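You operate a simulated robot arm through the tools that you are given. There is no shell and no other tool. Be economical: measure what you need, move in short steps, check, and stop when the job is done.

The job below is to be done with a simulated two-armed robot. You get a single attempt, and the scene is never put back.

JOB
Hold the brown dish on the top of the side bench steady with one hand and put the teal tag labelled "56 deg" from the top of the big table in it with the other.

Only the result counts: the job must be done as asked and must still hold three seconds after the hand-in. Knocking over, shifting, dropping, spilling or breaking anything else fails it.

ROBOT AND FRAMES
Two 7-joint arms with two-finger parallel grippers on one trunk, on a base that drives. Base frame: it is fixed to the floor where the robot stands at the start and does not move with it; the origin is under the middle of the robot, x ahead of it, y to its left, z up; the surface under the hand at the start is at about z = 0.8. Units: m, degrees, N and s.
The left shoulder is at the start at [0.02, 0.113, 1.172], the right one opposite. With the tool pointing down near the work surface each hand reaches from about 0.22 to 0.6 m from the robot's upright axis, wherever it stands, measured 20 degrees to its own side. Places, roughly: brown dish [5, 0.5, 0.75]. Payload 1.57 kg a hand.
The TCP of each hand is the grasp point between the finger pads, 0.03 m short of the fingertips. In the tool frame z runs along the fingers and y along their closing line. Largest opening 0.08 m; finger width 0.017, thickness 0.012; the body of the gripper, 0.04 by 0.082 m, starts 0.08 m behind the TCP.
Orientation is told as [roll, pitch, yaw] about the base's x, y, z axes, in that order, counted from this pose: with the fingers straight down and closing along the base's y, the tool's x points along the base's -x, its y along +y and its z along -z.

CONTROLS
- The arms move only by the tool servo_tool. It takes "left_motion", "right_motion" or both (then of equal length, played together; a hand with none holds still); each is one flat list of numbers, 7 for each row, row after row: the shift along the base's x, y, z in units of 500 mm (1.0 is 500 mm), then the turn, a rotation vector about the base's x, y, z in units of 180 degrees (1.0 is 180 degrees), then the gripper command, from -1 (fully open) to 1 (shut), values between in proportion. In form: [dx, dy, dz, rx, ry, rz, grip, dx, dy, dz, rx, ry, rz, grip, ...]. A call has 1 to 12 rows; each row is the pose to reach, as a shift and turn from the pose commanded when the call began. A call with a number of a shift or a turn outside -1 to 1 is refused whole. Each row takes 0.2 s and may step no farther than 0.05 m and 8.6 degrees from the row before; otherwise, or with a gripper value out of range, the whole call is refused. A pose out of reach is approached as far as the arm can. The call stops where the force on the tool passes 40 N (or 10 N more than at its start, if that is more) or the arm is blocked; 0.2 s more then pass. The fingers move at their own pace (about 0.045 m/s each) and stop on an object; they squeeze with about 34 N. The grip force told is the motor's: it shows also when the fingers shut on nothing. Time passes only in rows, and 0.2 s behind the last, so rows that repeat a pose let the fingers close. The reply holds the time, the measured pose of the TCP, the force on the tool along the base axes, the opening and the grip force, in the units named above and with some noise, with the torque about the TCP (base axes, N m) and any sound that the robot's microphone picked up.
- Cameras (640 x 400 px; columns grow to the right, rows downward): "scene" is now at [0.0813, 0.0108, 1.297]; the picture's right is [0.14, -0.99, 0.00], its down [-0.53, -0.08, -0.84] and it looks along [0.84, 0.12, -0.54] (base axes); focal length 266 px, centre (320, 200). "left" rides on the left gripper at [0.072, 0.007, -0.122] in its tool frame; the picture's right is [-0.09, 1.00, 0.00], its down [-0.84, -0.08, -0.54] and it looks along [-0.54, -0.05, 0.84] (tool axes); focal length 238 px, centre (320, 200). "right" rides on the right gripper at [0.072, -0.007, -0.122] in its tool frame; the picture's right is [0.09, 1.00, 0.00], its down [-0.84, 0.08, -0.54] and it looks along [-0.54, 0.05, 0.84] (tool axes); focal length 238 px, centre (320, 200). There is no depth. A picture from a camera that has moved, and an enlarged one, comes with that camera's place and axes in the base frame and with its lens. The place of the scene camera against the robot may be out by one fixed shift of up to 0.025 m in any direction.
- camera(camera): a new picture of that camera. No time passes.
- lift_body(by): slides the trunk up (or, below 0, down) by that many m; the arms and the scene camera ride with it, the base frame stays. It gives what a move gives, with no picture.
- steer(legs): drives the robot by 1 to 6 legs, each [ahead, left, turn to the left] in m, m and degrees, along the robot's own axes; the way and the turn of a leg run together, so that a leg with both is an arc; at most 1.5 m and 180 degrees a leg. The arms and the cameras ride along, it lands a little off, and it stops where it bumps. It gives what a move gives.
- turn_head(pan, tilt): turns the head with the scene camera to pan (to the left, within 80 degrees either way) and tilt (down, from -29 to 69), counted from straight ahead of the robot. It gives what a move gives.
- close_up(camera, box): a new picture of the part [left, top, right, bottom] of that camera's present view, enlarged. No time passes.
- job_done(): hands the job in; it is judged then, once.

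Go step by step. Nothing tells you exact positions but the pictures and the camera data: compare them with the known pose of the tool, close in by small moves and look again before you grip or let go. The budget is 120 turns and 92 pictures, counting those below and the enlarged ones. Unless the task says otherwise, let go and move clear before handing in, and close with one line.

The tools are called after ">>>" as name(argument=value, ...) on one line, values as JSON. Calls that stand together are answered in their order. servo_tool: Moves the arms, as the interface text tells. Its arguments: {"type":"object","properties":{"left_motion":{"type":"array","items":{"type":"number"}},"right_motion":{"type":"array","items":{"type":"number"}}},"required":[]} The other tools are called the same way: lift_body (by) slides the trunk up or down; steer (legs) drives the base; turn_head (pan, tilt) turns the head that bears the scene camera; camera (camera) takes a picture; close_up (camera, box) takes an enlarged picture of a part of a camera's view; job_done () hands the job in.

At the start:

```text
clock: 0.0
left_eef_pos: [0.4854, 0.2118, 1.1274]
left_orientation: [0.0, 0.0, 0.1]
left_force: [0.9, -0.3, -0.3]
left_ft_torque: [0.01, 0.02, 0.0]
left_width: 0.0801
left_grip_force: 0.1
right_eef_pos: [0.4374, -0.1233, 1.1287]
right_orientation: [-0.1, 0.0, 0.1]
right_force: [-0.2, 0.0, -0.3]
right_ft_torque: [-0.01, -0.03, -0.01]
right_width: 0.0799
right_grip_force: 0.1
trunk travel left (down, up): [-0.225, 0.345]
robot x, y, heading: [0.0011, -0.0016, 0.1]
head pan, tilt: [8.2, 32.4]
```

scene: 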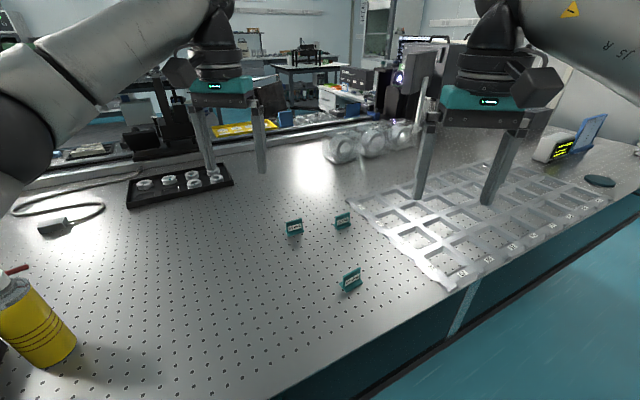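
right: 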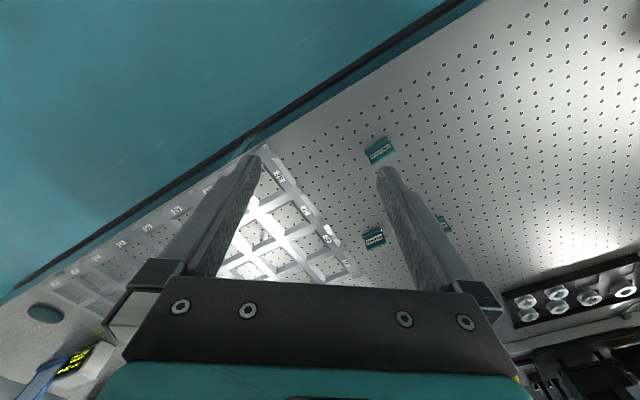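
left: 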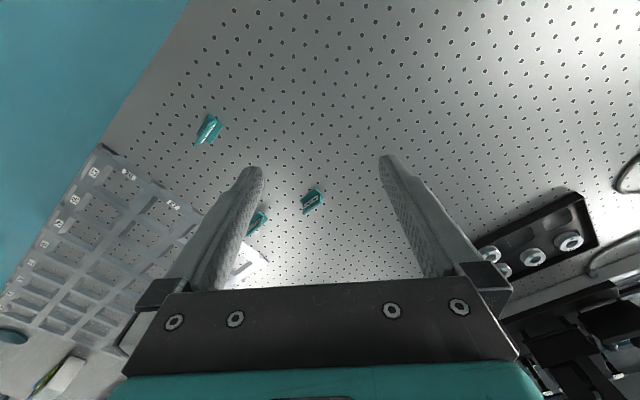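

I see three teal tags standing on the table; I take close-ups to read their labels.

>>> close_up(camera="scene", box=[270, 200, 370, 300])

>>> close_up(camera="right", box=[350, 130, 460, 250])

```text
4.00 times, centred on (320, 250) of scene
camera zoom: at [0.0813, 0.0108, 1.297], right [0.14, -0.99, 0.0], down [-0.53, -0.08, -0.84], along [0.84, 0.12, -0.54], focal length 1063 px, centre (320, 0)
```

zoom: 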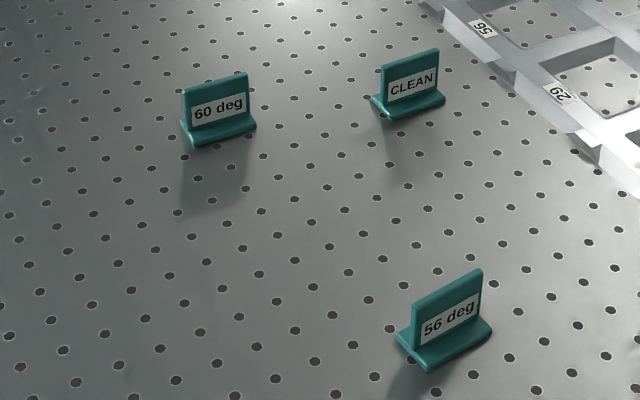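

```text
3.33 times, centred on (405, 190) of right
camera zoom: at [0.3654, -0.1301, 1.2502], right [-0.09, 1.0, 0.0], down [0.84, 0.08, 0.54], along [0.54, 0.05, -0.84], focal length 794 px, centre (37, 233)
```

zoom: 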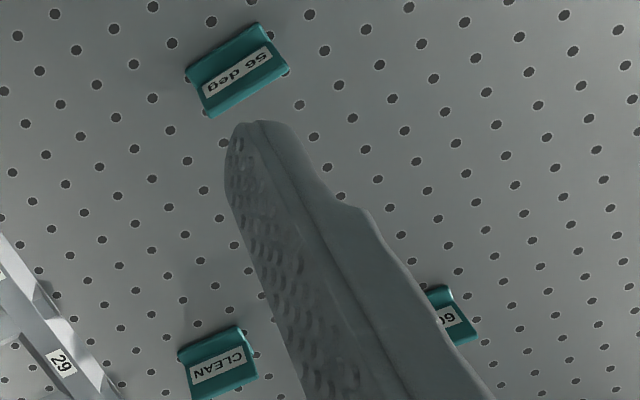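

The "56 deg" tag is the nearest one, at about [0.525, 0.0], with its plate turned about 39° from the base's y axis. I move the right hand above it with a yaw of −50° and shift the left hand aside.

>>> servo_tool(right_motion=[0.025, 0.035, -0.051, 0, 0, -0.04, -1, 0.05, 0.07, -0.102, 0, 0, -0.08, -1, 0.075, 0.105, -0.153, 0, 0, -0.12, -1, 0.1, 0.141, -0.204, 0, 0, -0.16, -1, 0.126, 0.176, -0.255, 0, 0, -0.2, -1, 0.151, 0.212, -0.306, 0, 0, -0.24, -1, 0.176, 0.247, -0.357, 0, 0, -0.2806, -1], left_motion=[0, 0.04, 0, 0, 0, 0, -1, 0, 0.08, 0, 0, 0, 0, -1, 0, 0.12, 0, 0, 0, 0, -1, 0, 0.16, 0, 0, 0, 0, -1, 0, 0.2, 0, 0, 0, 0, -1, 0, 0.2, 0, 0, 0, 0, -1, 0, 0.2, 0, 0, 0, 0, -1])

>>> camera(camera="right")

>>> camera(camera="scene")

```text
clock: 1.6
left_eef_pos: [0.485, 0.313, 1.1277]
left_orientation: [0.0, 0.1, 0.1]
left_force: [0.1, 0.3, 0.0]
left_ft_torque: [0.0, 0.01, 0.01]
left_width: 0.08
left_grip_force: 0.0
right_eef_pos: [0.5257, 0.0009, 0.951]
right_orientation: [0.0, 0.0, -50.6]
right_force: [-0.2, 0.2, -0.4]
right_ft_torque: [0.04, 0.01, -0.02]
right_width: 0.08
right_grip_force: 0.0
trunk travel left (down, up): [-0.225, 0.345]
robot x, y, heading: [-0.0022, -0.0028, 0.1]
head pan, tilt: [8.2, 32.4]
```

```text
86 pictures are left
camera right: at [0.4752, 0.0529, 1.0738], right [0.71, 0.7, 0.0], down [0.59, -0.6, 0.54], along [0.38, -0.39, -0.84], focal length 238 px, centre (320, 200)
```

right: 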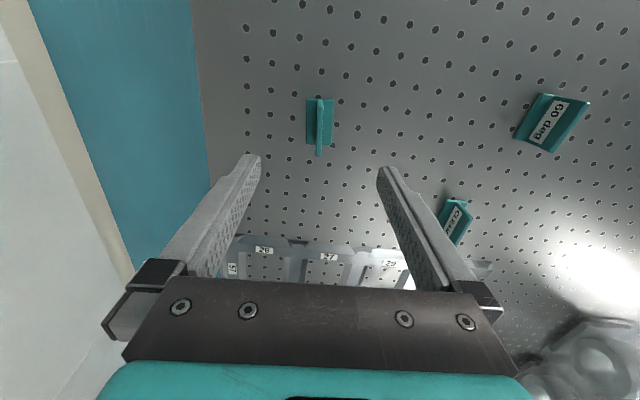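

```text
85 pictures are left
camera scene: at [0.0814, 0.0114, 1.297], right [0.14, -0.99, 0.0], down [-0.53, -0.08, -0.84], along [0.84, 0.12, -0.54], focal length 266 px, centre (320, 200)
```

scene: 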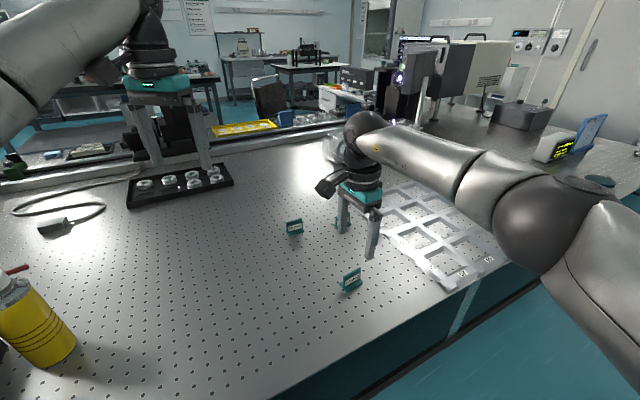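

The hand is well aligned with the plate. I take a closer look to check the tag's height.

>>> close_up(camera="right", box=[280, 85, 360, 165])

>>> close_up(camera="scene", box=[325, 205, 405, 295])

```text
5.00 times, centred on (320, 125) of right
camera zoom: at [0.4752, 0.0529, 1.0738], right [0.71, 0.7, 0.0], down [0.59, -0.6, 0.54], along [0.38, -0.39, -0.84], focal length 1192 px, centre (320, 575)
```

zoom: 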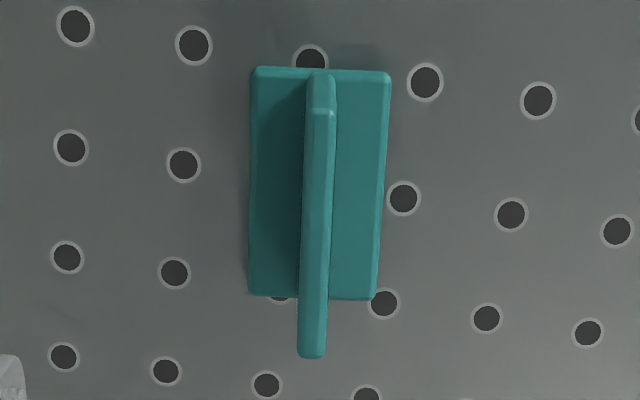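

```text
4.44 times, centred on (365, 250) of scene
camera zoom: at [0.0814, 0.0114, 1.297], right [0.14, -0.99, 0.0], down [-0.53, -0.08, -0.84], along [0.84, 0.12, -0.54], focal length 1181 px, centre (120, -22)
```

zoom: 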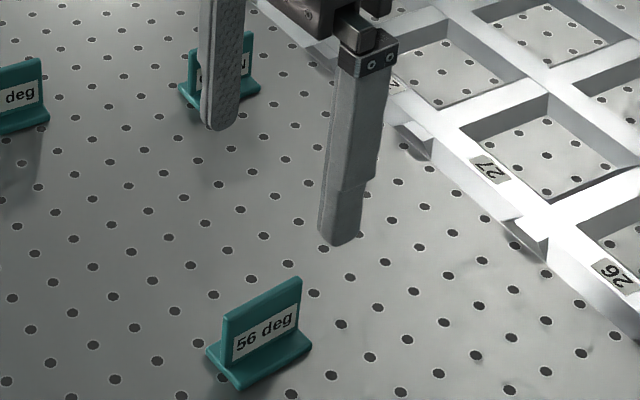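

The tag is an inverted T about 35 mm high, with its plate right between the fingers. I go down to a TCP height of about 0.839 and close.

>>> servo_tool(right_motion=[0, 0, -0.08, 0, 0, 0, -1, 0, 0, -0.16, 0, 0, 0, -1, 0.001, 0, -0.2, 0, 0, 0, -1, 0.001, -0.001, -0.222, 0, 0, 0, -1, 0.001, -0.001, -0.222, 0, 0, 0, 1, 0.001, -0.001, -0.222, 0, 0, 0, 1, 0.001, -0.001, -0.222, 0, 0, 0, 1, 0.001, -0.001, -0.222, 0, 0, 0, 1, 0.001, -0.001, -0.222, 0, 0, 0, 1, 0.001, -0.001, -0.222, 0, 0, 0, 1])

>>> camera(camera="right")

```text
clock: 3.8
left_eef_pos: [0.4862, 0.3121, 1.1276]
left_orientation: [0.1, 0.0, 0.1]
left_force: [-0.1, -0.3, 0.7]
left_ft_torque: [0.0, 0.0, 0.01]
left_width: 0.0799
left_grip_force: 0.1
right_eef_pos: [0.5259, -0.0016, 0.8397]
right_orientation: [0.0, 0.0, -50.5]
right_force: [0.1, 0.6, 0.0]
right_ft_torque: [0.0, -0.02, 0.0]
right_width: 0.0048
right_grip_force: 25.4
trunk travel left (down, up): [-0.225, 0.345]
robot x, y, heading: [-0.0007, -0.0007, 0.2]
head pan, tilt: [8.2, 32.4]
```

```text
82 pictures are left
camera right: at [0.4749, 0.0507, 0.9616], right [0.71, 0.7, 0.0], down [0.59, -0.6, 0.54], along [0.38, -0.38, -0.84], focal length 238 px, centre (320, 200)
```

right: 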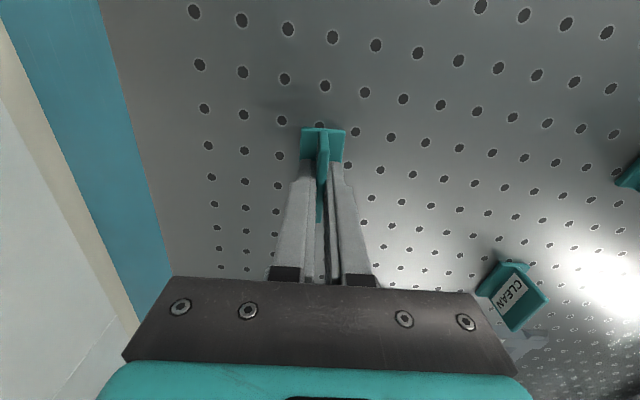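

The tag is gripped. I lift it clear, pull both hands in for travelling, and look around for a route.

>>> servo_tool(right_motion=[0, 0, 0.09, 0, 0, 0, 1, 0, 0, 0.18, 0, 0, 0, 1, 0, 0, 0.27, 0, 0, 0, 1, 0, 0, 0.36, 0, 0, 0, 1, 0, 0, 0.45, 0, 0, 0, 1, -0.05, -0.05, 0.5, 0, 0, 0.04, 1, -0.1, -0.1, 0.54, 0, 0, 0.08, 1, -0.15, -0.15, 0.56, 0, 0, 0.12, 1, -0.2, -0.2, 0.58, 0, 0, 0.16, 1, -0.25, -0.25, 0.58, 0, 0, 0.2, 1, -0.3, -0.3, 0.58, 0, 0, 0.24, 1, -0.34, -0.34, 0.58, 0, 0, 0.28, 1])

>>> camera(camera="scene")

>>> camera(camera="right")

```text
clock: 6.4
left_eef_pos: [0.4851, 0.312, 1.1275]
left_orientation: [0.0, 0.0, 0.1]
left_force: [0.2, 0.2, 0.0]
left_ft_torque: [0.01, 0.0, -0.01]
left_width: 0.0803
left_grip_force: 0.0
right_eef_pos: [0.353, -0.1708, 1.1283]
right_orientation: [0.0, 0.0, 0.0]
right_force: [-0.7, -0.5, -0.6]
right_ft_torque: [0.02, -0.01, -0.01]
right_width: 0.0043
right_grip_force: 25.1
trunk travel left (down, up): [-0.225, 0.345]
robot x, y, heading: [-0.0004, -0.0001, -0.2]
head pan, tilt: [8.2, 32.4]
```

```text
81 pictures are left
camera scene: at [0.0809, 0.0104, 1.2971], right [0.14, -0.99, 0.0], down [-0.53, -0.08, -0.84], along [0.84, 0.12, -0.54], focal length 266 px, centre (320, 200)
```

scene: 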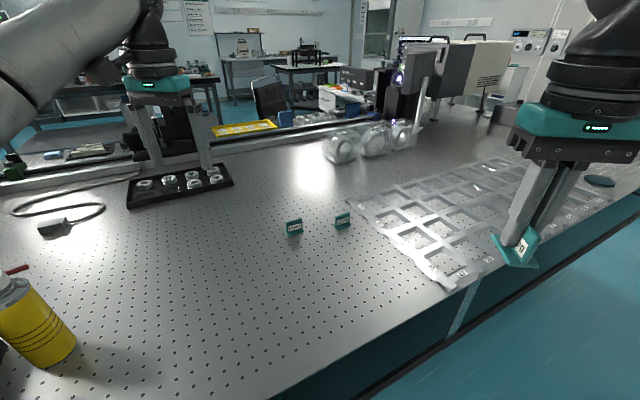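

```text
80 pictures are left
camera right: at [0.2807, -0.1787, 1.2501], right [-0.09, 1.0, 0.0], down [0.84, 0.08, 0.54], along [0.54, 0.05, -0.84], focal length 238 px, centre (320, 200)
```

right: 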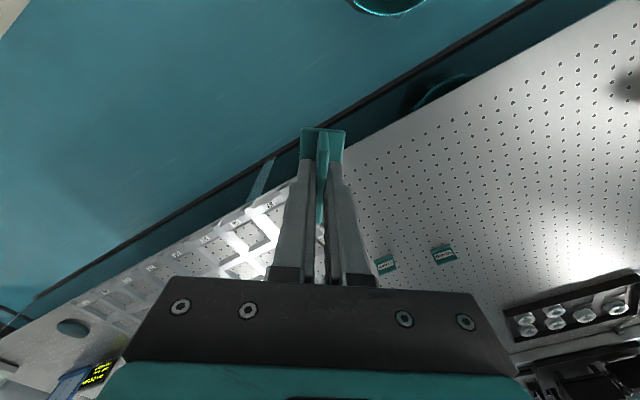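

The tag is firmly held. I pull the left hand in too and look to the right for free floor.

>>> servo_tool(left_motion=[-0.06, -0.06, 0, 0, 0, 0, -1, -0.12, -0.12, 0, 0, 0, 0, -1, -0.18, -0.18, 0, 0, 0, 0, -1, -0.24, -0.24, 0, 0, 0, 0, -1, -0.27, -0.28, 0, 0, 0, 0, -1])

>>> turn_head(pan=-65, tilt=15)

>>> camera(camera="scene")

>>> turn_head(pan=-10, tilt=8)

>>> camera(camera="scene")

>>> turn_head(pan=65, tilt=15)

>>> camera(camera="scene")

```text
clock: 7.6
left_eef_pos: [0.3519, 0.174, 1.1282]
left_orientation: [0.0, 0.0, 0.1]
left_force: [0.0, 0.4, 0.1]
left_ft_torque: [-0.01, 0.0, 0.0]
left_width: 0.0797
left_grip_force: 0.1
right_eef_pos: [0.3536, -0.1714, 1.127]
right_orientation: [0.1, 0.1, -0.1]
right_force: [-1.0, 0.2, 0.6]
right_ft_torque: [0.0, -0.03, 0.02]
right_width: 0.0046
right_grip_force: 25.3
trunk travel left (down, up): [-0.225, 0.345]
robot x, y, heading: [0.0018, -0.001, -0.2]
head pan, tilt: [8.2, 32.4]
```

```text
clock: 9.1
left_eef_pos: [0.3505, 0.1741, 1.1281]
left_orientation: [0.0, 0.0, 0.1]
left_force: [0.0, 0.6, -0.1]
left_ft_torque: [-0.01, 0.0, -0.02]
left_width: 0.0803
left_grip_force: 0.0
right_eef_pos: [0.3528, -0.1717, 1.128]
right_orientation: [-0.1, 0.0, -0.1]
right_force: [0.1, -0.3, -0.4]
right_ft_torque: [0.0, 0.01, 0.0]
right_width: 0.0047
right_grip_force: 25.3
trunk travel left (down, up): [-0.225, 0.345]
robot x, y, heading: [0.0026, 0.0011, -0.1]
head pan, tilt: [-65.0, 15.0]
```

```text
79 pictures are left
camera scene: at [0.0324, -0.0866, 1.325], right [-0.91, -0.42, 0.0], down [-0.11, 0.23, -0.97], along [0.41, -0.88, -0.26], focal length 266 px, centre (320, 200)
```

scene: 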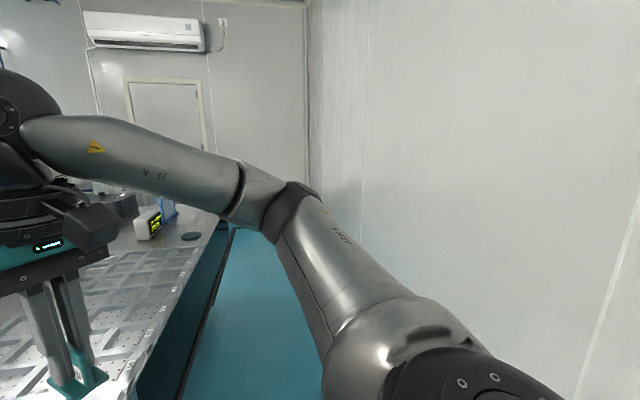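

```text
clock: 10.3
left_eef_pos: [0.3515, 0.1727, 1.1285]
left_orientation: [0.0, 0.0, 0.1]
left_force: [-0.8, 0.2, -0.3]
left_ft_torque: [-0.02, -0.01, 0.0]
left_width: 0.0801
left_grip_force: 0.1
right_eef_pos: [0.3541, -0.1712, 1.1279]
right_orientation: [0.0, -0.1, 0.0]
right_force: [0.2, -0.7, -1.2]
right_ft_torque: [-0.01, 0.0, -0.04]
right_width: 0.0048
right_grip_force: 25.4
trunk travel left (down, up): [-0.225, 0.345]
robot x, y, heading: [0.003, 0.0009, 0.1]
head pan, tilt: [-10.0, 8.0]
```

```text
78 pictures are left
camera scene: at [0.084, -0.0182, 1.3363], right [-0.17, -0.98, 0.0], down [-0.14, 0.02, -0.99], along [0.98, -0.17, -0.14], focal length 266 px, centre (320, 200)
```

scene: 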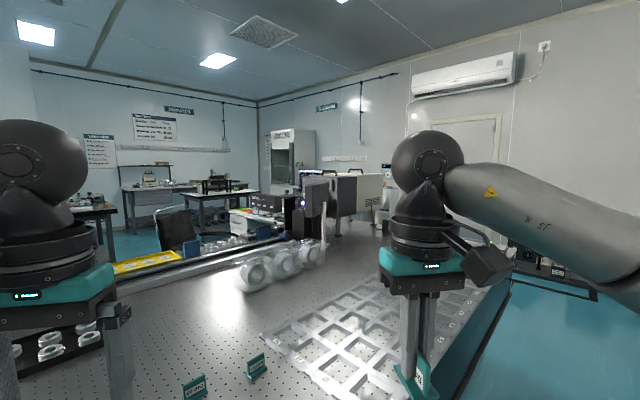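

```text
clock: 11.8
left_eef_pos: [0.3513, 0.1733, 1.1281]
left_orientation: [0.0, 0.0, -0.1]
left_force: [-1.7, 0.0, 0.0]
left_ft_torque: [0.02, 0.0, -0.02]
left_width: 0.0798
left_grip_force: 0.1
right_eef_pos: [0.3535, -0.1716, 1.1283]
right_orientation: [0.0, 0.0, -0.2]
right_force: [1.0, 0.3, 0.0]
right_ft_torque: [0.02, 0.0, -0.02]
right_width: 0.0048
right_grip_force: 25.2
trunk travel left (down, up): [-0.225, 0.345]
robot x, y, heading: [0.0012, 0.0004, -0.2]
head pan, tilt: [65.0, 15.0]
```

```text
77 pictures are left
camera scene: at [0.0324, 0.0826, 1.325], right [0.91, -0.42, 0.0], down [-0.11, -0.23, -0.97], along [0.41, 0.88, -0.26], focal length 266 px, centre (320, 200)
```

scene: 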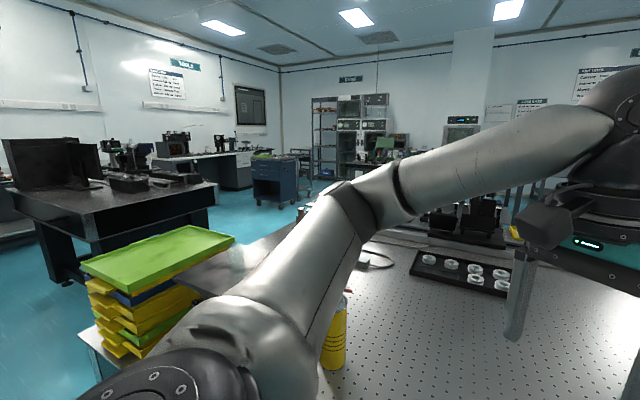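

The room is turned about 34° to my frame and the big table lies between me and the bench. I raise the trunk for a better overview and take pictures to plan a route.

>>> lift_body(by=0.34)

>>> turn_head(pan=8, tilt=20)

>>> camera(camera="scene")

>>> close_up(camera="scene", box=[200, 60, 440, 210])

>>> turn_head(pan=-50, tilt=25)

>>> camera(camera="scene")

>>> turn_head(pan=60, tilt=25)

>>> camera(camera="scene")

```text
clock: 15.1
left_eef_pos: [0.3519, 0.1733, 1.4683]
left_orientation: [0.0, -0.1, 0.1]
left_force: [-0.6, 0.3, 0.3]
left_ft_torque: [-0.01, 0.0, -0.02]
left_width: 0.0801
left_grip_force: 0.0
right_eef_pos: [0.3525, -0.1713, 1.467]
right_orientation: [0.0, 0.1, -0.1]
right_force: [-0.2, -0.2, 0.8]
right_ft_torque: [0.01, -0.03, -0.01]
right_width: 0.0046
right_grip_force: 25.4
trunk travel left (down, up): [-0.565, 0.005]
robot x, y, heading: [0.0007, -0.0002, -0.0]
head pan, tilt: [65.0, 15.0]
```

```text
clock: 16.4
left_eef_pos: [0.3521, 0.174, 1.4696]
left_orientation: [0.0, 0.0, 0.0]
left_force: [0.0, 0.9, -1.1]
left_ft_torque: [0.03, 0.02, 0.0]
left_width: 0.0798
left_grip_force: 0.2
right_eef_pos: [0.3543, -0.1708, 1.4686]
right_orientation: [0.0, 0.0, -0.1]
right_force: [0.0, 0.8, -0.8]
right_ft_torque: [-0.05, 0.03, -0.01]
right_width: 0.0046
right_grip_force: 25.2
trunk travel left (down, up): [-0.565, 0.005]
robot x, y, heading: [0.0013, 0.0015, 0.2]
head pan, tilt: [8.0, 20.0]
```

```text
76 pictures are left
camera scene: at [0.085, 0.0111, 1.6568], right [0.14, -0.99, 0.0], down [-0.34, -0.05, -0.94], along [0.93, 0.13, -0.34], focal length 266 px, centre (320, 200)
```

scene: 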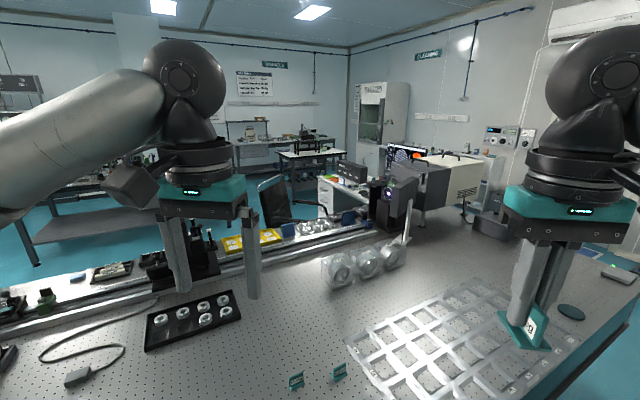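

```text
2.67 times, centred on (320, 135) of scene
camera zoom: at [0.085, 0.0111, 1.6568], right [0.14, -0.99, 0.0], down [-0.34, -0.05, -0.94], along [0.93, 0.13, -0.34], focal length 709 px, centre (320, 373)
```

zoom: 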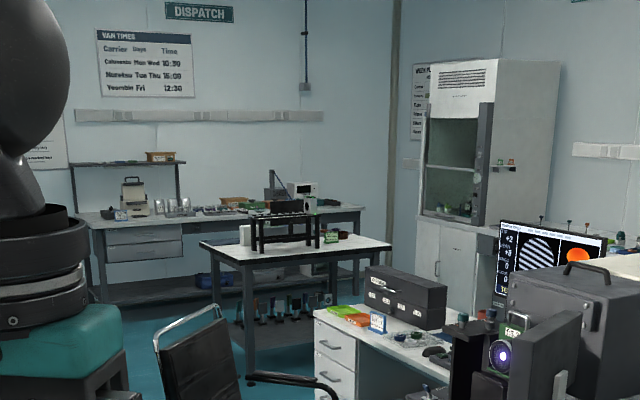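

```text
clock: 17.6
left_eef_pos: [0.3522, 0.1727, 1.4688]
left_orientation: [0.0, 0.1, 0.2]
left_force: [-0.8, 0.2, 0.5]
left_ft_torque: [0.02, 0.0, 0.03]
left_width: 0.0796
left_grip_force: 0.0
right_eef_pos: [0.3539, -0.1729, 1.4683]
right_orientation: [-0.1, 0.0, -0.1]
right_force: [-0.1, 0.9, 0.1]
right_ft_torque: [0.0, 0.0, 0.01]
right_width: 0.0047
right_grip_force: 25.4
trunk travel left (down, up): [-0.565, 0.005]
robot x, y, heading: [-0.0004, -0.0008, 0.1]
head pan, tilt: [-50.0, 25.0]
```

```text
74 pictures are left
camera scene: at [0.0521, -0.0725, 1.6488], right [-0.77, -0.64, 0.0], down [-0.27, 0.32, -0.91], along [0.58, -0.69, -0.42], focal length 266 px, centre (320, 200)
```

scene: 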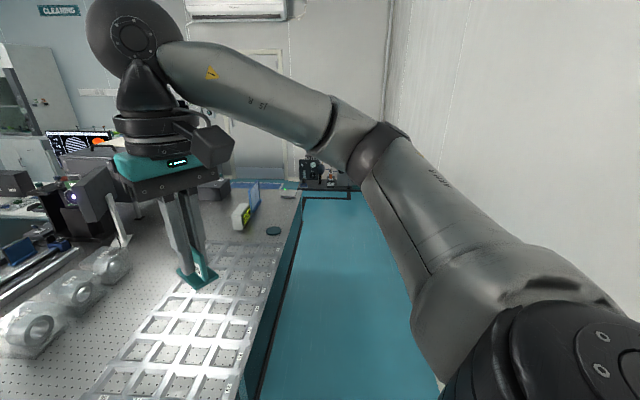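

```text
clock: 19.5
left_eef_pos: [0.3528, 0.1723, 1.4686]
left_orientation: [0.0, 0.0, 0.1]
left_force: [0.7, -0.2, 0.5]
left_ft_torque: [-0.03, 0.02, 0.0]
left_width: 0.0799
left_grip_force: 0.1
right_eef_pos: [0.3543, -0.1719, 1.4674]
right_orientation: [0.0, 0.0, -0.1]
right_force: [1.6, -0.3, -0.8]
right_ft_torque: [0.02, 0.01, 0.02]
right_width: 0.0048
right_grip_force: 25.2
trunk travel left (down, up): [-0.565, 0.005]
robot x, y, heading: [-0.0009, -0.0017, -0.0]
head pan, tilt: [60.0, 25.0]
```

```text
73 pictures are left
camera scene: at [0.039, 0.0777, 1.6487], right [0.87, -0.5, 0.0], down [-0.21, -0.37, -0.91], along [0.45, 0.78, -0.42], focal length 266 px, centre (320, 200)
```

scene: 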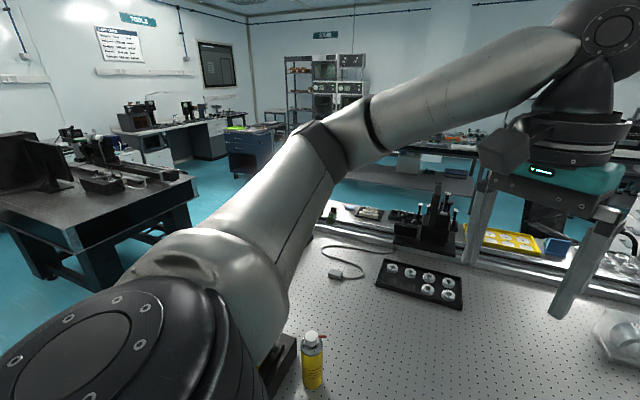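

The side bench is the white-topped table near [5, 0.5]. I look more closely at the right-hand passage past the table's end, and for the dish.

>>> turn_head(pan=-35, tilt=20)

>>> camera(camera="scene")

>>> close_up(camera="scene", box=[280, 100, 480, 225])

```text
clock: 21.2
left_eef_pos: [0.3504, 0.1734, 1.4688]
left_orientation: [0.0, 0.0, 0.1]
left_force: [0.1, -0.5, -0.4]
left_ft_torque: [-0.03, 0.03, -0.02]
left_width: 0.0801
left_grip_force: 0.1
right_eef_pos: [0.3535, -0.1716, 1.4683]
right_orientation: [0.0, -0.1, -0.2]
right_force: [-0.4, 0.2, 0.1]
right_ft_torque: [-0.03, -0.06, 0.02]
right_width: 0.0047
right_grip_force: 25.4
trunk travel left (down, up): [-0.565, 0.005]
robot x, y, heading: [-0.0019, 0.0011, -0.0]
head pan, tilt: [-35.0, 20.0]
```

```text
72 pictures are left
camera scene: at [0.0691, -0.0554, 1.6568], right [-0.57, -0.82, 0.0], down [-0.28, 0.2, -0.94], along [0.77, -0.54, -0.34], focal length 266 px, centre (320, 200)
```

scene: 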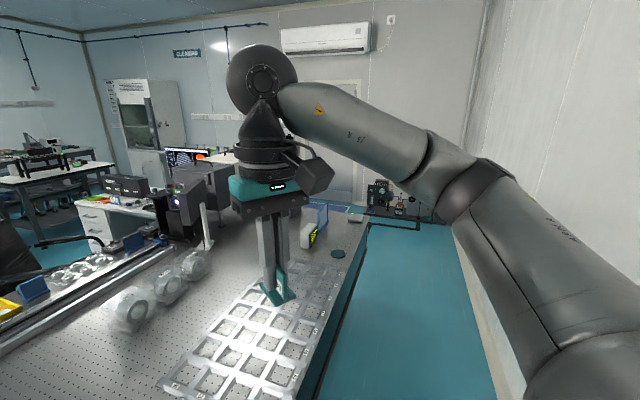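

```text
3.20 times, centred on (380, 162) of scene
camera zoom: at [0.0691, -0.0554, 1.6568], right [-0.57, -0.82, 0.0], down [-0.28, 0.2, -0.94], along [0.77, -0.54, -0.34], focal length 850 px, centre (128, 320)
```

zoom: 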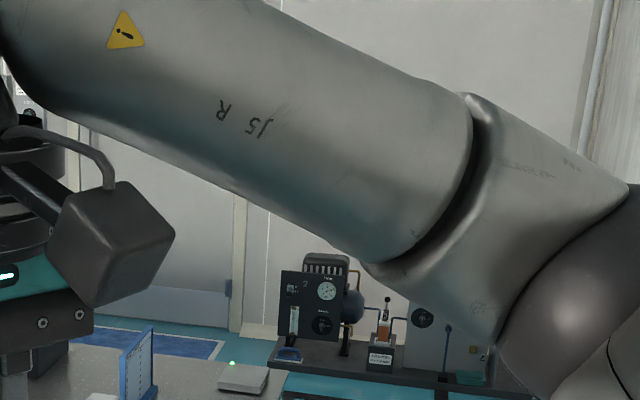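

There is a wide open space past the table's right end, before the door wall, so I go that way. First I back off slightly and turn 34° left to face the table squarely.

>>> steer(legs=[[-0.1, -0.02, 0], [0, 0, 34]])

>>> turn_head(pan=-75, tilt=30)

>>> camera(camera="scene")

```text
clock: 24.0
left_eef_pos: [0.0898, 0.3221, 1.468]
left_orientation: [0.0, 0.0, 34.4]
left_force: [0.7, -0.5, 0.0]
left_ft_torque: [-0.01, 0.0, -0.03]
left_width: 0.08
left_grip_force: 0.1
right_eef_pos: [0.2861, 0.0386, 1.4678]
right_orientation: [0.0, 0.0, 34.3]
right_force: [0.5, 0.4, -0.8]
right_ft_torque: [0.01, -0.01, 0.02]
right_width: 0.0047
right_grip_force: 25.2
trunk travel left (down, up): [-0.565, 0.005]
robot x, y, heading: [-0.1042, -0.0173, 34.3]
head pan, tilt: [-35.0, 20.0]
```

```text
clock: 25.1
left_eef_pos: [0.0916, 0.3216, 1.469]
left_orientation: [0.0, 0.0, 34.4]
left_force: [-0.6, -0.3, -0.2]
left_ft_torque: [0.04, -0.05, 0.0]
left_width: 0.08
left_grip_force: 0.2
right_eef_pos: [0.2869, 0.0378, 1.468]
right_orientation: [0.0, 0.1, 34.1]
right_force: [-0.2, 0.2, -1.1]
right_ft_torque: [-0.02, -0.03, 0.02]
right_width: 0.0048
right_grip_force: 25.2
trunk travel left (down, up): [-0.565, 0.005]
robot x, y, heading: [-0.1, -0.0216, 34.3]
head pan, tilt: [-75.0, 30.0]
```

```text
70 pictures are left
camera scene: at [-0.0423, -0.075, 1.6408], right [-0.65, -0.76, 0.0], down [-0.38, 0.33, -0.87], along [0.66, -0.56, -0.5], focal length 266 px, centre (320, 200)
```

scene: 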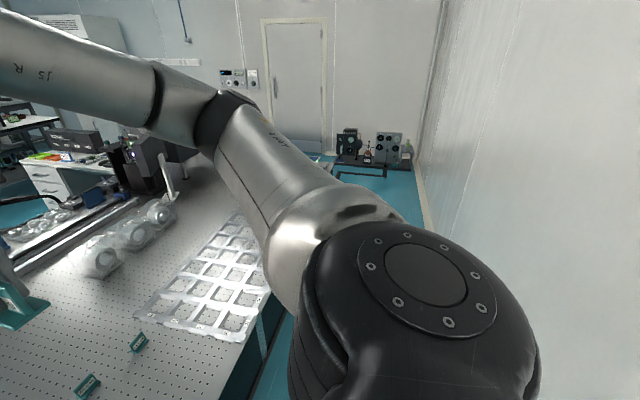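

The aisle is clear up to the pump stand. I strafe right along the table edge and check.

>>> steer(legs=[[0, -1.2, 0]])

>>> camera(camera="scene")

```text
clock: 31.3
left_eef_pos: [0.7752, -0.6948, 1.469]
left_orientation: [0.0, 0.0, 33.4]
left_force: [-0.6, -0.2, -0.1]
left_ft_torque: [-0.02, 0.01, -0.01]
left_width: 0.0799
left_grip_force: 0.1
right_eef_pos: [0.9655, -0.9817, 1.467]
right_orientation: [0.0, 0.0, 33.2]
right_force: [0.2, 0.8, -0.3]
right_ft_torque: [0.07, 0.0, 0.04]
right_width: 0.0047
right_grip_force: 24.6
trunk travel left (down, up): [-0.565, 0.005]
robot x, y, heading: [0.5771, -1.032, 33.5]
head pan, tilt: [-75.0, 30.0]
```

```text
69 pictures are left
camera scene: at [0.6346, -1.0895, 1.6408], right [-0.67, -0.75, 0.0], down [-0.37, 0.33, -0.87], along [0.65, -0.58, -0.5], focal length 266 px, centre (320, 200)
```

scene: 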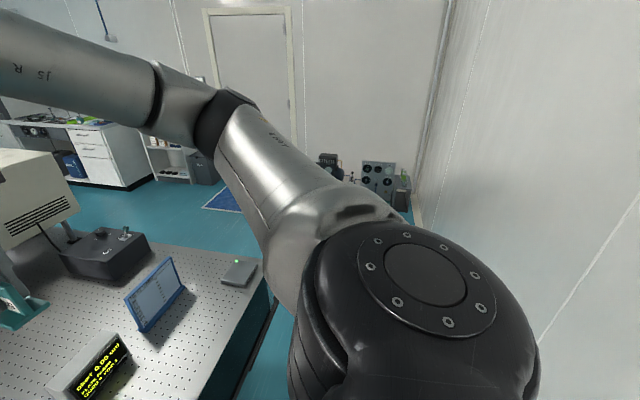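

The table ends at about 2.08 along the aisle. I strafe on past it to about 2.75 and look ahead.

>>> steer(legs=[[0, -0.8, 0.5], [0, -0.78, 0]])

>>> turn_head(pan=0, tilt=25)

>>> camera(camera="scene")

```text
clock: 39.4
left_eef_pos: [1.6589, -2.0006, 1.4681]
left_orientation: [0.0, 0.0, 35.1]
left_force: [-0.3, -0.6, 0.0]
left_ft_torque: [0.04, -0.01, 0.01]
left_width: 0.08
left_grip_force: 0.1
right_eef_pos: [1.8587, -2.2831, 1.4669]
right_orientation: [0.0, -0.1, 34.9]
right_force: [0.3, 1.0, -0.5]
right_ft_torque: [0.0, -0.02, -0.03]
right_width: 0.0047
right_grip_force: 25.2
trunk travel left (down, up): [-0.565, 0.005]
robot x, y, heading: [1.4709, -2.3409, 35.1]
head pan, tilt: [-75.0, 30.0]
```

```text
clock: 40.9
left_eef_pos: [1.6598, -2.0012, 1.4695]
left_orientation: [0.0, 0.0, 35.2]
left_force: [0.9, 0.0, 0.0]
left_ft_torque: [0.01, 0.0, 0.0]
left_width: 0.0801
left_grip_force: 0.1
right_eef_pos: [1.8587, -2.2822, 1.4676]
right_orientation: [0.0, 0.0, 34.9]
right_force: [0.4, -0.3, 1.3]
right_ft_torque: [0.0, -0.01, -0.04]
right_width: 0.0049
right_grip_force: 25.1
trunk travel left (down, up): [-0.565, 0.005]
robot x, y, heading: [1.4695, -2.3455, 35.0]
head pan, tilt: [0.0, 25.0]
```

```text
68 pictures are left
camera scene: at [1.5382, -2.2885, 1.6487], right [0.57, -0.82, 0.0], down [-0.35, -0.24, -0.91], along [0.74, 0.52, -0.42], focal length 266 px, centre (320, 200)
```

scene: 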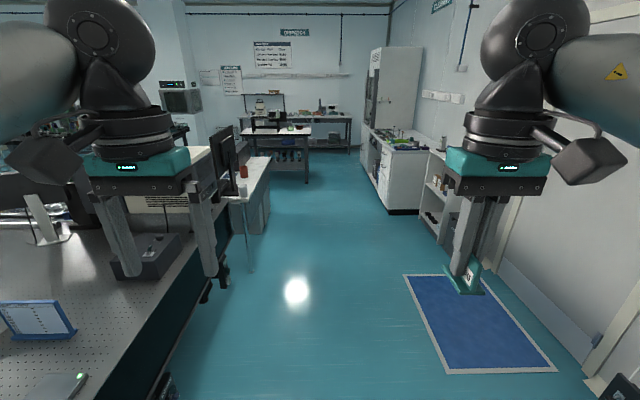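

There is a clear lane straight ahead to the side bench. I zoom in on it.

>>> close_up(camera="scene", box=[220, 90, 380, 190])

```text
4.00 times, centred on (300, 140) of scene
camera zoom: at [1.5382, -2.2885, 1.6487], right [0.57, -0.82, 0.0], down [-0.35, -0.24, -0.91], along [0.74, 0.52, -0.42], focal length 1063 px, centre (400, 440)
```

zoom: 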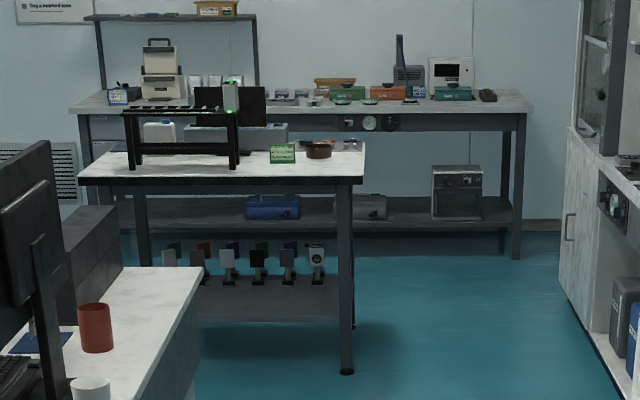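

The brown dish sits near the right edge of the bench, at about [5.17, 0.69]. I will approach it from the bench's right side, so I drive up the lane first.

>>> steer(legs=[[1.5, -0.06, 0], [1.5, -0.05, -0.5]])

>>> camera(camera="scene")

```text
refused: leg 1 is longer than a leg can be; nothing moved
```

```text
66 pictures are left
camera scene: at [1.5382, -2.2885, 1.6487], right [0.57, -0.82, 0.0], down [-0.35, -0.24, -0.91], along [0.74, 0.52, -0.42], focal length 266 px, centre (320, 200)
```

scene: 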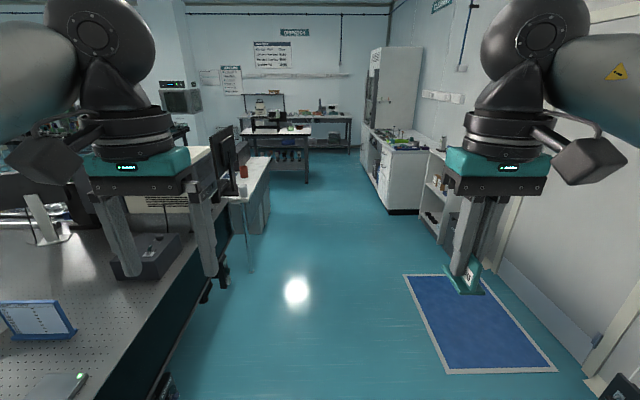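

The leg was slightly too long and was refused; I shorten it and repeat.

>>> steer(legs=[[1.45, -0.06, 0], [1.45, -0.05, -0.5]])

>>> camera(camera="scene")

```text
clock: 54.7
left_eef_pos: [4.0014, -0.3617, 1.4688]
left_orientation: [0.0, 0.0, 37.6]
left_force: [-0.9, -0.2, -0.9]
left_ft_torque: [0.03, 0.01, 0.01]
left_width: 0.0802
left_grip_force: 0.1
right_eef_pos: [4.2116, -0.6352, 1.4682]
right_orientation: [0.0, 0.0, 37.3]
right_force: [-0.1, -0.3, -0.7]
right_ft_torque: [-0.02, 0.01, -0.03]
right_width: 0.0045
right_grip_force: 25.7
trunk travel left (down, up): [-0.565, 0.005]
robot x, y, heading: [3.8275, -0.7159, 37.4]
head pan, tilt: [0.0, 25.0]
```

```text
65 pictures are left
camera scene: at [3.892, -0.6537, 1.6487], right [0.61, -0.79, 0.0], down [-0.34, -0.26, -0.91], along [0.72, 0.55, -0.42], focal length 266 px, centre (320, 200)
```

scene: 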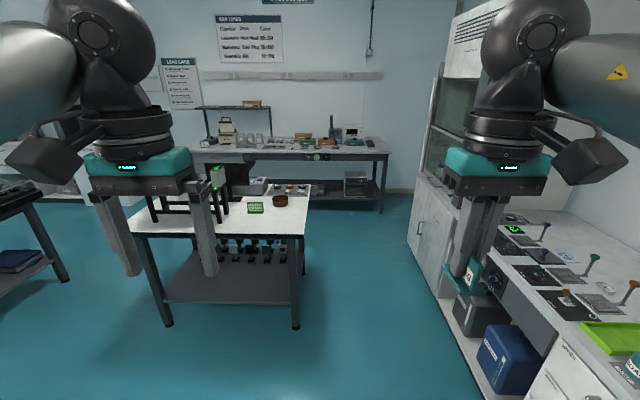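

The dish is at about [5.16, 0.70], 0.21 m in from the bench's right edge. I drive alongside that edge and turn left to face it.

>>> steer(legs=[[0.95, -0.085, 0], [0.945, -0.085, 0]])

>>> turn_head(pan=65, tilt=40)

>>> camera(camera="scene")

```text
clock: 64.1
left_eef_pos: [5.5701, 0.6539, 1.4696]
left_orientation: [0.1, 0.0, 38.6]
left_force: [0.5, -0.4, 0.7]
left_ft_torque: [0.01, 0.04, -0.01]
left_width: 0.0802
left_grip_force: 0.1
right_eef_pos: [5.7875, 0.3847, 1.4679]
right_orientation: [0.0, 0.0, 38.4]
right_force: [-0.1, -0.2, 0.5]
right_ft_torque: [-0.01, -0.03, -0.02]
right_width: 0.0046
right_grip_force: 24.6
trunk travel left (down, up): [-0.565, 0.005]
robot x, y, heading: [5.4096, 0.2999, 38.3]
head pan, tilt: [0.0, 25.0]
```

```text
clock: 65.5
left_eef_pos: [5.5703, 0.6535, 1.4682]
left_orientation: [0.0, 0.0, 38.6]
left_force: [-0.4, 0.4, -0.8]
left_ft_torque: [0.0, -0.04, 0.03]
left_width: 0.0799
left_grip_force: 0.1
right_eef_pos: [5.7878, 0.3844, 1.4684]
right_orientation: [0.0, 0.1, 38.4]
right_force: [-0.5, -1.0, -0.9]
right_ft_torque: [-0.01, -0.04, 0.03]
right_width: 0.0049
right_grip_force: 25.5
trunk travel left (down, up): [-0.565, 0.005]
robot x, y, heading: [5.4055, 0.3002, 38.5]
head pan, tilt: [65.0, 40.0]
```

```text
64 pictures are left
camera scene: at [5.3752, 0.3856, 1.6254], right [0.97, 0.23, 0.0], down [0.15, -0.62, -0.77], along [-0.18, 0.75, -0.64], focal length 266 px, centre (320, 200)
```

scene: 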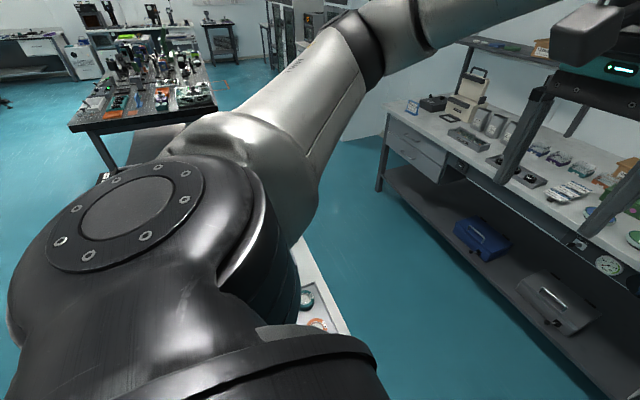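

Position is good. I move slightly away from the edge, turn left to face the bench, and look.

>>> steer(legs=[[0, -0.1, 0], [0, 0, 86.6]])

>>> turn_head(pan=0, tilt=50)

>>> camera(camera="scene")

```text
clock: 70.4
left_eef_pos: [5.119, 0.4036, 1.4683]
left_orientation: [0.0, 0.0, 125.9]
left_force: [-0.5, -0.7, -0.3]
left_ft_torque: [-0.02, -0.01, 0.0]
left_width: 0.0799
left_grip_force: 0.1
right_eef_pos: [5.3996, 0.6061, 1.4695]
right_orientation: [0.1, 0.0, 125.6]
right_force: [-0.4, -0.2, 0.2]
right_ft_torque: [0.05, 0.01, -0.03]
right_width: 0.0048
right_grip_force: 25.1
trunk travel left (down, up): [-0.565, 0.005]
robot x, y, heading: [5.4656, 0.2225, 125.9]
head pan, tilt: [65.0, 40.0]
```

```text
clock: 71.7
left_eef_pos: [5.1206, 0.402, 1.4683]
left_orientation: [0.1, 0.0, 125.9]
left_force: [0.3, 0.0, 0.2]
left_ft_torque: [0.02, 0.0, -0.01]
left_width: 0.0799
left_grip_force: 0.0
right_eef_pos: [5.3992, 0.6074, 1.468]
right_orientation: [0.0, 0.0, 125.7]
right_force: [-0.3, -0.4, 0.0]
right_ft_torque: [0.01, 0.0, -0.01]
right_width: 0.0048
right_grip_force: 24.9
trunk travel left (down, up): [-0.565, 0.005]
robot x, y, heading: [5.4671, 0.219, 125.9]
head pan, tilt: [0.0, 50.0]
```

```text
63 pictures are left
camera scene: at [5.3982, 0.2889, 1.6113], right [0.81, 0.59, 0.0], down [0.45, -0.62, -0.64], along [-0.38, 0.52, -0.77], focal length 266 px, centre (320, 200)
```

scene: 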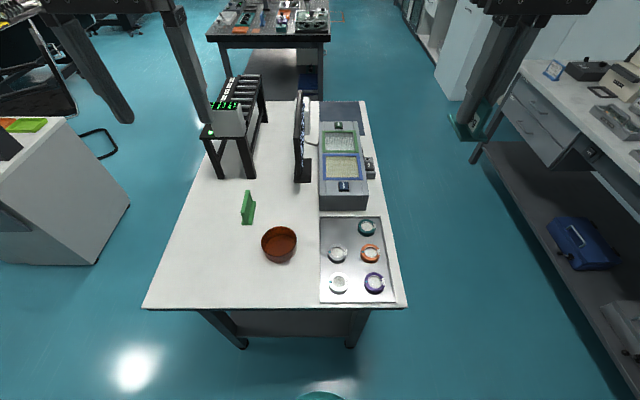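

Facing the bench: the dish is about 0.58 m ahead and 0.16 m left of my axis, about 0.127 m wide, with a green sign behind it and a petri-dish tray to its right. I shift left and ahead, then lower the trunk to working height.

>>> steer(legs=[[0, 0.135, -0.5], [0.09, 0, 0]])

>>> lift_body(by=-0.38)

>>> camera(camera="scene")

>>> camera(camera="left")

>>> camera(camera="right")

```text
clock: 73.7
left_eef_pos: [4.9583, 0.4042, 1.4681]
left_orientation: [0.2, 0.0, 125.4]
left_force: [0.5, 0.8, -0.3]
left_ft_torque: [0.0, -0.03, 0.03]
left_width: 0.0798
left_grip_force: 0.2
right_eef_pos: [5.2392, 0.6034, 1.4681]
right_orientation: [0.1, 0.0, 125.2]
right_force: [-0.6, 0.3, -0.6]
right_ft_torque: [-0.02, -0.02, 0.0]
right_width: 0.0048
right_grip_force: 24.9
trunk travel left (down, up): [-0.565, 0.005]
robot x, y, heading: [5.3056, 0.2209, 125.4]
head pan, tilt: [0.0, 50.0]
```

```text
clock: 77.4
left_eef_pos: [4.9585, 0.4041, 1.0893]
left_orientation: [0.0, 0.0, 125.4]
left_force: [0.1, -0.2, 1.0]
left_ft_torque: [0.0, -0.05, 0.03]
left_width: 0.08
left_grip_force: 0.0
right_eef_pos: [5.2407, 0.6037, 1.0884]
right_orientation: [0.0, 0.1, 125.2]
right_force: [0.4, 0.6, 0.7]
right_ft_torque: [0.01, 0.0, 0.0]
right_width: 0.0043
right_grip_force: 24.8
trunk travel left (down, up): [-0.185, 0.385]
robot x, y, heading: [5.3044, 0.2168, 125.1]
head pan, tilt: [0.0, 50.0]
```

```text
62 pictures are left
camera scene: at [5.2365, 0.2854, 1.2313], right [0.82, 0.58, 0.0], down [0.44, -0.63, -0.64], along [-0.37, 0.52, -0.77], focal length 266 px, centre (320, 200)
```

scene: 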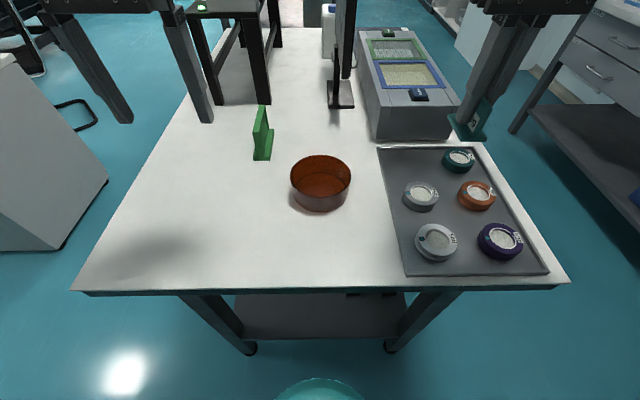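

```text
61 pictures are left
camera left: at [4.9942, 0.3409, 1.2108], right [-0.87, -0.5, 0.0], down [-0.42, 0.73, 0.54], along [-0.27, 0.47, -0.84], focal length 238 px, centre (320, 200)
```

left: 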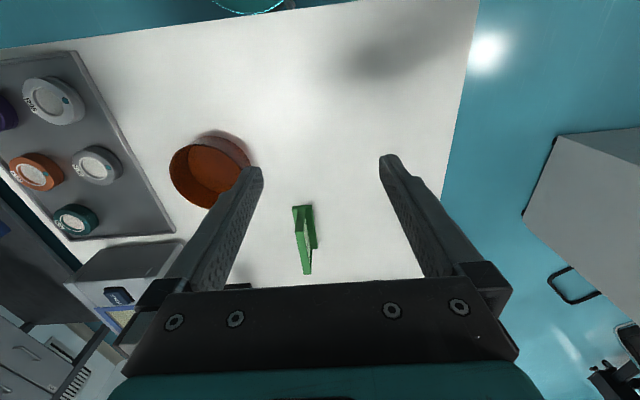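

```text
60 pictures are left
camera right: at [5.287, 0.5486, 1.2102], right [-0.76, -0.65, 0.0], down [-0.55, 0.64, 0.54], along [-0.35, 0.41, -0.84], focal length 238 px, centre (320, 200)
```

right: 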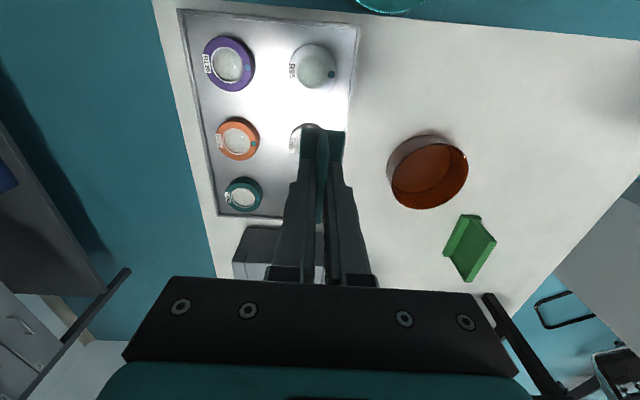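

Now I measure the dish accurately with enlarged wrist-camera views.

>>> close_up(camera="left", box=[150, 110, 278, 230])

>>> close_up(camera="right", box=[368, 110, 496, 230])

>>> close_up(camera="scene", box=[256, 130, 384, 230])

```text
3.33 times, centred on (214, 170) of left
camera zoom: at [4.9942, 0.3409, 1.2108], right [-0.87, -0.5, 0.0], down [-0.42, 0.73, 0.54], along [-0.27, 0.47, -0.84], focal length 794 px, centre (673, 300)
```

zoom: 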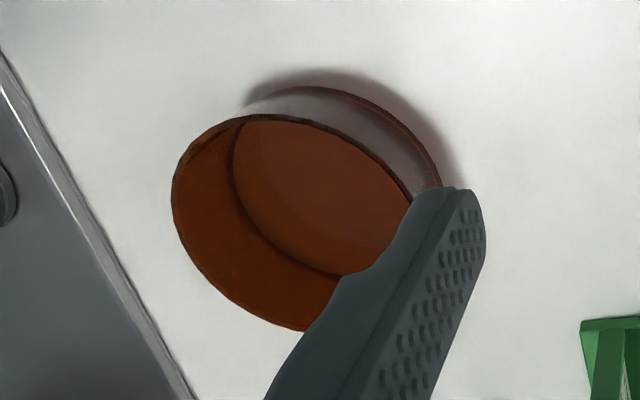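

```text
3.33 times, centred on (432, 170) of right
camera zoom: at [5.287, 0.5486, 1.2102], right [-0.76, -0.65, 0.0], down [-0.55, 0.64, 0.54], along [-0.35, 0.41, -0.84], focal length 794 px, centre (-53, 300)
```

zoom: 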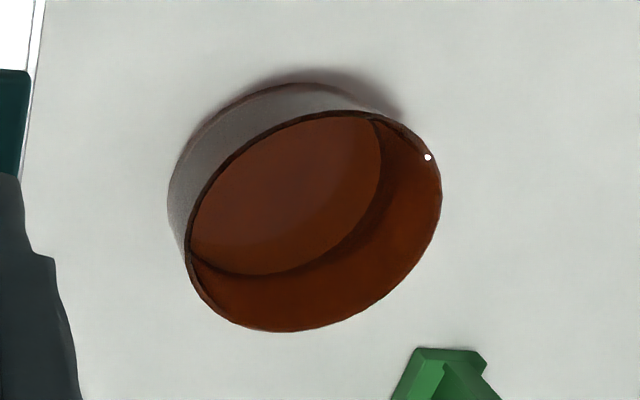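

```text
4.00 times, centred on (320, 180) of scene
camera zoom: at [5.2365, 0.2854, 1.2313], right [0.82, 0.58, 0.0], down [0.44, -0.63, -0.64], along [-0.37, 0.52, -0.77], focal length 1063 px, centre (320, 280)
```

zoom: 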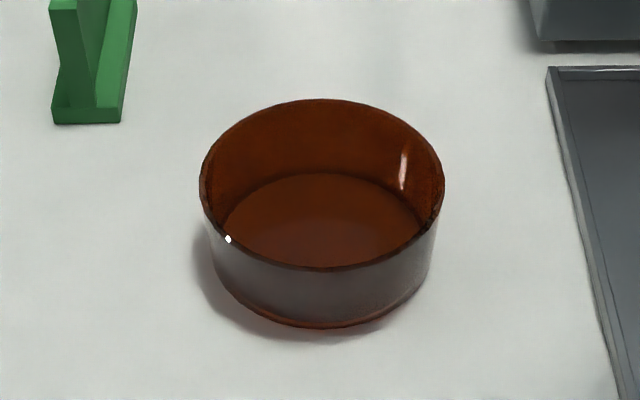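

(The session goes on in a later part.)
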